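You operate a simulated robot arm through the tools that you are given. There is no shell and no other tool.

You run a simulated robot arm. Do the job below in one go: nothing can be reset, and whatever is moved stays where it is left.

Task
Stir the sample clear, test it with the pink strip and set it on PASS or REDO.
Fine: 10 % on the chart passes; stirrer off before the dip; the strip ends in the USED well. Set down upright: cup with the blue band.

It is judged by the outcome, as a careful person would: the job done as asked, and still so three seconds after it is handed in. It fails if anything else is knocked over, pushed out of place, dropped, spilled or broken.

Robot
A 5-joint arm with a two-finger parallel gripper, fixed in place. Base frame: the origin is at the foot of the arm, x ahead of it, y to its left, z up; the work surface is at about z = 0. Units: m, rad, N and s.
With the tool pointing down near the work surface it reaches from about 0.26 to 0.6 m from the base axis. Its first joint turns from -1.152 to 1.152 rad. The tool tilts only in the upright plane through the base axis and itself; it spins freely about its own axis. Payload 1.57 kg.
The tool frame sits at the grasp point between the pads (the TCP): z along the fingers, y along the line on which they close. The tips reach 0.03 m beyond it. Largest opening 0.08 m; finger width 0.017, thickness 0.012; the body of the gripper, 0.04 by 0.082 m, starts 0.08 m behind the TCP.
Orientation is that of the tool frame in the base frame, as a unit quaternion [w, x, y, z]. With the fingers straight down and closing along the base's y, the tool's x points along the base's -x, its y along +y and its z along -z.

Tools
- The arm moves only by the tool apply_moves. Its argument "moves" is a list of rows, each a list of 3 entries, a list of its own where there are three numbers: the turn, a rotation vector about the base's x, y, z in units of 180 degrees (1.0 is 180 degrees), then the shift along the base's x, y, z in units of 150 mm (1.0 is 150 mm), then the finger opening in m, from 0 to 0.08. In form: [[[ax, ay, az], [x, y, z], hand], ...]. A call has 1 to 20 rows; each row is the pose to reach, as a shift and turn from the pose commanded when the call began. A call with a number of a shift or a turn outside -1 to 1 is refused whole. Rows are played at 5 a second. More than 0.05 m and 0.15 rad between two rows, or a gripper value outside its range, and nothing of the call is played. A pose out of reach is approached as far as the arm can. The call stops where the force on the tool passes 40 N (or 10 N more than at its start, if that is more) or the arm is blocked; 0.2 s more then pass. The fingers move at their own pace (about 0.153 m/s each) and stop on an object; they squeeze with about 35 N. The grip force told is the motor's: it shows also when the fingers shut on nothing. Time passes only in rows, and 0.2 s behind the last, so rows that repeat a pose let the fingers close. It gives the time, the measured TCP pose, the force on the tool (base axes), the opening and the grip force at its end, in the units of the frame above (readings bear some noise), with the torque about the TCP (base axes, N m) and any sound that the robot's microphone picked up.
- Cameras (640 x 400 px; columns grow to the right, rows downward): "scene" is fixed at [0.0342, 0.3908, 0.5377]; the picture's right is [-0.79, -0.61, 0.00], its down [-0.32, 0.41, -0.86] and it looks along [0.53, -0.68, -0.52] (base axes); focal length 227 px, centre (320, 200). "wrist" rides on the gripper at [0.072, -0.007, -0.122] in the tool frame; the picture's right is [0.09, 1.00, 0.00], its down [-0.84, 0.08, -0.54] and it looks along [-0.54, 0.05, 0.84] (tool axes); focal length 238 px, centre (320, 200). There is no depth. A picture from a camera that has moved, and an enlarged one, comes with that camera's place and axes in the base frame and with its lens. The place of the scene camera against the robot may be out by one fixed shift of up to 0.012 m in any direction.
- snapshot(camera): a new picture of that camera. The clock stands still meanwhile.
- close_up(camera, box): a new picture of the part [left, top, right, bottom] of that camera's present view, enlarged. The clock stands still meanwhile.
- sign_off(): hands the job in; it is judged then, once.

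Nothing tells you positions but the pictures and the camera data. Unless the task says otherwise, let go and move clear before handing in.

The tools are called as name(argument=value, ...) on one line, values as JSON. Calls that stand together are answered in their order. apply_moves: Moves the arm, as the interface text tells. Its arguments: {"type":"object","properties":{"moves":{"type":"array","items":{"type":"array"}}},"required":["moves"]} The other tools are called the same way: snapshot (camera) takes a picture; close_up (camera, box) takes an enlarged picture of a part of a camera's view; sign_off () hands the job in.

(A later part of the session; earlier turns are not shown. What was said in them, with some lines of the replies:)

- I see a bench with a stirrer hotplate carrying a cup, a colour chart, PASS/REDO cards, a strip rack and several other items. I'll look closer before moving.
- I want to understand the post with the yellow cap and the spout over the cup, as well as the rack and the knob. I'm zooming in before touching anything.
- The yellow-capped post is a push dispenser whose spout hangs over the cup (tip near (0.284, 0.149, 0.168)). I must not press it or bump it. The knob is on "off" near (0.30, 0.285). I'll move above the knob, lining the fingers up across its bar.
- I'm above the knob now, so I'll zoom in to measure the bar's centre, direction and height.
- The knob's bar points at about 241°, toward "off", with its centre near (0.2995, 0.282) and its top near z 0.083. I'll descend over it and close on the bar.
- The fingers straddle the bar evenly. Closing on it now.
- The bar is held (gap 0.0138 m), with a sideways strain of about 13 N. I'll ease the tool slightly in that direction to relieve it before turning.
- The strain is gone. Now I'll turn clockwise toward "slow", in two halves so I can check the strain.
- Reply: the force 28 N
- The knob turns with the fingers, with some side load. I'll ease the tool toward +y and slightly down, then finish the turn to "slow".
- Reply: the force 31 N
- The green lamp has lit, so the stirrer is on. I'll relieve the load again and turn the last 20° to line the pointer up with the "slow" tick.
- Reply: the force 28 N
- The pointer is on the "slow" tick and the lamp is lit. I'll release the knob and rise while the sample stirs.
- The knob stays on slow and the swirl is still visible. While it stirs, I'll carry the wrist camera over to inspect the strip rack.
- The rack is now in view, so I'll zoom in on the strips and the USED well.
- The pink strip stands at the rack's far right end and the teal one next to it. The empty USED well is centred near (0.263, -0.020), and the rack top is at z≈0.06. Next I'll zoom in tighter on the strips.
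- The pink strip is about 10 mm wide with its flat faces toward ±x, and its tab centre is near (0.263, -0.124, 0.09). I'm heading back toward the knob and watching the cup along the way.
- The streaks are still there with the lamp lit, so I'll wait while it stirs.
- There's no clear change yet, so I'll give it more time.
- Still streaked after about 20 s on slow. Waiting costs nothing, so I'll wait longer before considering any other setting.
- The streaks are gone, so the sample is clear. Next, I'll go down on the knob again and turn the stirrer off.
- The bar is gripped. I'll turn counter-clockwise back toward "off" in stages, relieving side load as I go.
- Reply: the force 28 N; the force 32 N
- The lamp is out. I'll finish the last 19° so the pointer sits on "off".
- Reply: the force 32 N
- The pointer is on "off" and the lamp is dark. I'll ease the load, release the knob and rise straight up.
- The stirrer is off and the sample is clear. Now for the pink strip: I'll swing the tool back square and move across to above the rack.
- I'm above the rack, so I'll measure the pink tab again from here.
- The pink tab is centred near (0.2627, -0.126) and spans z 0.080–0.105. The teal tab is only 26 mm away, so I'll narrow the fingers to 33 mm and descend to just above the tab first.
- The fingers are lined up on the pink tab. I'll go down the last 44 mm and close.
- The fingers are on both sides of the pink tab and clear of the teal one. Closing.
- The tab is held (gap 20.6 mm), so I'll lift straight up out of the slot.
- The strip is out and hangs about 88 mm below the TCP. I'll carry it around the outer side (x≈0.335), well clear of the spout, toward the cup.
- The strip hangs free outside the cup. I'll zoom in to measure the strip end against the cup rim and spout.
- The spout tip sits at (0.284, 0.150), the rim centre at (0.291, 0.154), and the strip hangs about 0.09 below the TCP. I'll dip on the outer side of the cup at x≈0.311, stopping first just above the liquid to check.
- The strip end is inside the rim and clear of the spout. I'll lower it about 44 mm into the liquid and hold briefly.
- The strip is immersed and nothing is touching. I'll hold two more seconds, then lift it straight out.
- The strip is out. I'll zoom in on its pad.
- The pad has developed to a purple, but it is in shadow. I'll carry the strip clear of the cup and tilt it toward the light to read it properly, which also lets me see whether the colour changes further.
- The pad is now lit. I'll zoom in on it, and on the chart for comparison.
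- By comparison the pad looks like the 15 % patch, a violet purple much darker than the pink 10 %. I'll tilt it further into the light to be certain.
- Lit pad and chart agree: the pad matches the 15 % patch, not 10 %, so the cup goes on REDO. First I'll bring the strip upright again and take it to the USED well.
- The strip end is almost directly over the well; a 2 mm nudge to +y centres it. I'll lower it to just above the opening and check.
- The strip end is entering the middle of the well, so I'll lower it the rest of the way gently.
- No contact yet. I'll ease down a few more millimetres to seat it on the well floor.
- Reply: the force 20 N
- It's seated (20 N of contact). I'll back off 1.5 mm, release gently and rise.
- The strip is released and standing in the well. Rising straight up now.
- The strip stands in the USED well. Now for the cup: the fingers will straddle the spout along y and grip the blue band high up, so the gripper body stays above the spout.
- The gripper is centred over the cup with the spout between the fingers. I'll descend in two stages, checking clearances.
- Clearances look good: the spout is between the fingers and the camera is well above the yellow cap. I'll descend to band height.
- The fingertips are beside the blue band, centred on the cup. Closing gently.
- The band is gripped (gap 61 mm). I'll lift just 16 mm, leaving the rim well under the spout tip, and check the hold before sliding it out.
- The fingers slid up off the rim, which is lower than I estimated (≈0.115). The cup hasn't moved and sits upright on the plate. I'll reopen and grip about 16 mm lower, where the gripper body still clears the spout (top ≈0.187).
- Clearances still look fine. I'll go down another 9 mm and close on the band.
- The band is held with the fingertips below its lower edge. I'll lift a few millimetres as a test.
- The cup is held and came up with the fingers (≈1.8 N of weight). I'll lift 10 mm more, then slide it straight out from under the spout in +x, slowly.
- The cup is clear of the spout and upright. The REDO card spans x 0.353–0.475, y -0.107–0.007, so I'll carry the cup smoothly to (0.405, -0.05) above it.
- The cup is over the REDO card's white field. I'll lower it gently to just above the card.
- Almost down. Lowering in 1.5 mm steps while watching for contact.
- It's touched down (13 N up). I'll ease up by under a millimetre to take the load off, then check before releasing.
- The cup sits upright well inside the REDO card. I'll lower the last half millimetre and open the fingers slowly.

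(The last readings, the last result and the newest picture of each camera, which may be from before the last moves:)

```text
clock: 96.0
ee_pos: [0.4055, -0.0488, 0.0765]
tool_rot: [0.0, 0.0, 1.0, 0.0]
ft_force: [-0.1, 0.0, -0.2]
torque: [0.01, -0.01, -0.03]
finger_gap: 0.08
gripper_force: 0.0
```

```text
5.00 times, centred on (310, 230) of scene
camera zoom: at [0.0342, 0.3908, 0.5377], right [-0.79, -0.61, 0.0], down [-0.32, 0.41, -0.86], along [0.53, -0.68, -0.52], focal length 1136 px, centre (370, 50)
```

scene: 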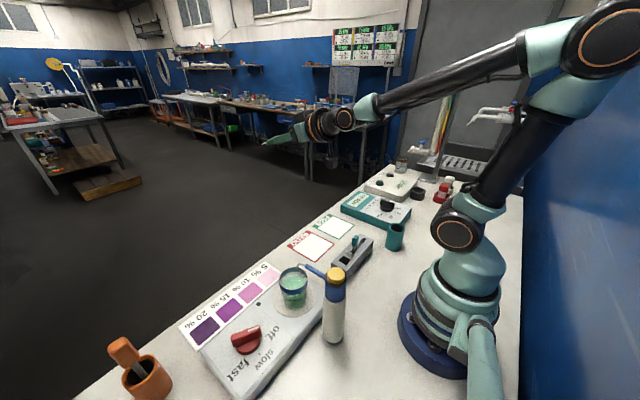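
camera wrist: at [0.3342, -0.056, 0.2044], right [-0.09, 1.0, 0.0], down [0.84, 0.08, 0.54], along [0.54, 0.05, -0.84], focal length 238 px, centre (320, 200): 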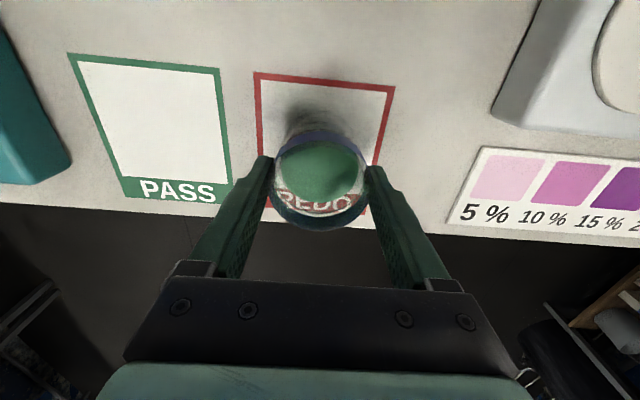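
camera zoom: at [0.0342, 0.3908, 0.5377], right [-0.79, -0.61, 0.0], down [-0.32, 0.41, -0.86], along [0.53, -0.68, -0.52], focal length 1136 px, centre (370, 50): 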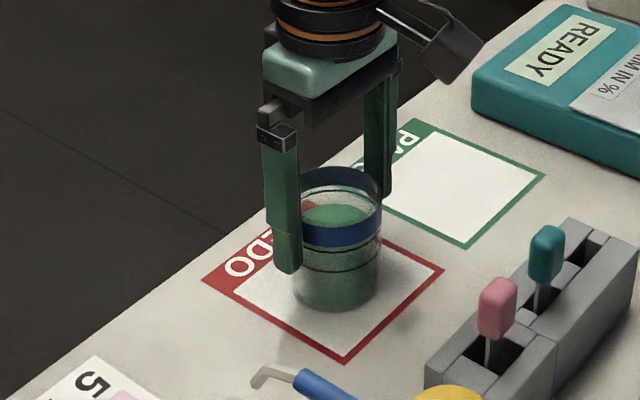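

The cup is free and standing. I'll rise straight up and move clear.

apply_moves(moves=[[[0, 0, 0], [0, 0, 0.1], 0.08], [[0, 0, 0], [0, 0, 0.3], 0.08], [[0, 0, 0], [0, 0, 0.6], 0.08], [[0, 0, 0], [0, 0, 0.9], 0.08], [[0, 0, 0], [0, 0, 1.0], 0.08]])

apply_moves(moves=[[[0, 0, 0], [-0.1, 0, 0.3], 0.08], [[0, 0, 0], [-0.3, 0, 0.5], 0.08], [[0, 0, 0], [-0.5, 0, 0.6], 0.08], [[0, 0, 0], [-0.5, 0, 0.6], 0.08]])

snapshot(camera="scene")

snapshot(camera="wrist")

close_up(camera="scene", box=[190, 190, 390, 380])

```text
clock: 97.2
ee_pos: [0.4076, -0.0502, 0.227]
tool_rot: [0.0, 0.0, 1.0, 0.0]
ft_force: [0.4, 1.1, -0.5]
torque: [-0.02, 0.04, 0.02]
finger_gap: 0.08
gripper_force: 0.0
```

```text
clock: 98.2
ee_pos: [0.3314, -0.0505, 0.3181]
tool_rot: [-0.002, -0.001, 1.0, 0.0]
ft_force: [0.2, -0.1, 0.1]
torque: [0.0, 0.01, 0.01]
finger_gap: 0.0798
gripper_force: 0.1
```

```text
taken
```

scene: 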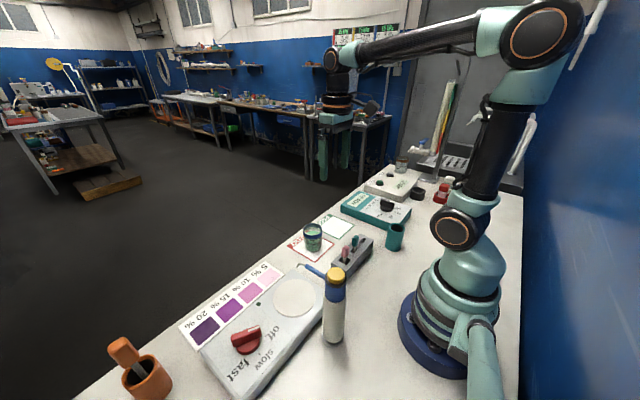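

```text
taken
camera wrist: at [0.2594, -0.0569, 0.4402], right [-0.09, 1.0, 0.0], down [0.84, 0.08, 0.54], along [0.54, 0.05, -0.84], focal length 238 px, centre (320, 200)
```

wrist: 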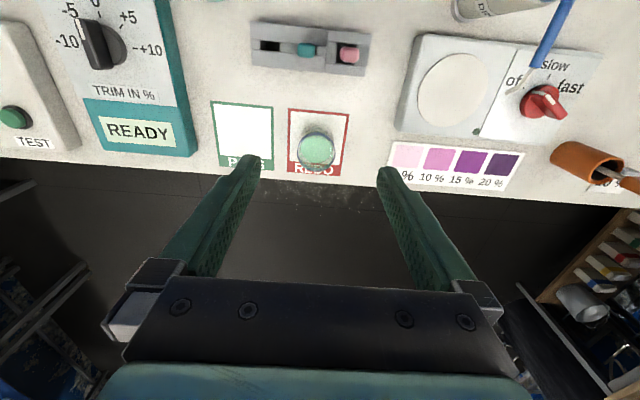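

```text
2.11 times, centred on (290, 285) of scene
camera zoom: at [0.0342, 0.3908, 0.5377], right [-0.79, -0.61, 0.0], down [-0.32, 0.41, -0.86], along [0.53, -0.68, -0.52], focal length 478 px, centre (383, 21)
```

zoom: 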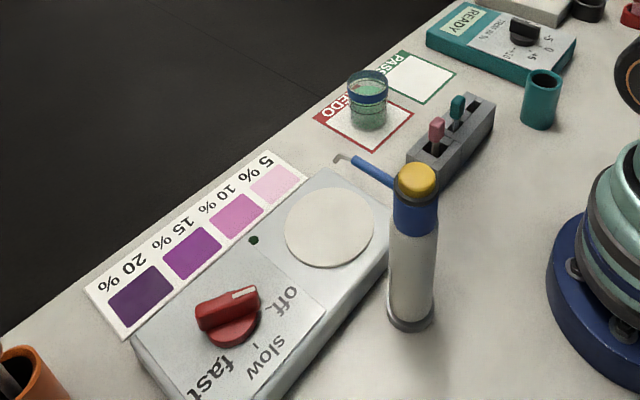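

Everything looks in place. A final close check of the strip, cup and knob before handing in.

close_up(camera="scene", box=[280, 205, 390, 290])

close_up(camera="wrist", box=[240, 10, 390, 180])

```text
4.71 times, centred on (335, 248) of scene
camera zoom: at [0.0342, 0.3908, 0.5377], right [-0.79, -0.61, 0.0], down [-0.32, 0.41, -0.86], along [0.53, -0.68, -0.52], focal length 1070 px, centre (249, -24)
```

zoom: 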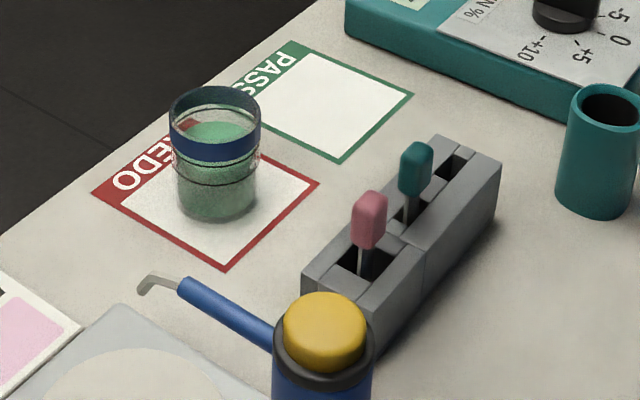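

```text
2.35 times, centred on (315, 95) of wrist
camera zoom: at [0.2594, -0.0569, 0.4402], right [-0.09, 1.0, 0.0], down [0.84, 0.08, 0.54], along [0.54, 0.05, -0.84], focal length 561 px, centre (332, 447)
```

zoom: 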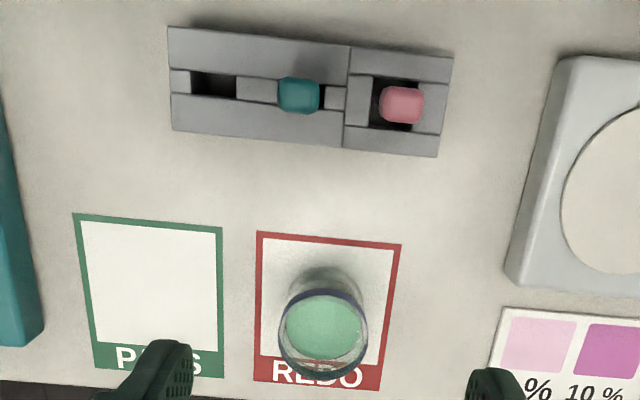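

The cup stands upright on REDO, the pink strip is in the USED well, the knob is on off, and the other items look where they were at the start. The arm is open and clear, so I'm handing in.

sign_off()

```text
The job is handed in.
```

The sample failed the test and now stands upright on **REDO**. The pink strip read 15 % on the chart, and only 10 % passes.

- **Stirring:** I ran the stirrer on slow until the streaks disappeared. I then turned it off, and its lamp was out before the dip.
- **Test:** I dipped the pink strip for about 3 seconds. Its pad turned purple a few seconds after I took it out. I held it up to the light, and it matched the 15 % patch rather than the paler pink of 10 %.
- **Strip:** It is standing in the USED well.
- **Cup:** My first grip on the blue band was too high, and the fingers slid off the rim. The cup stayed upright on the stirrer, and a lower grip held.

The final pictures showed no spills and nothing else moved. The gripper is open and clear of everything.
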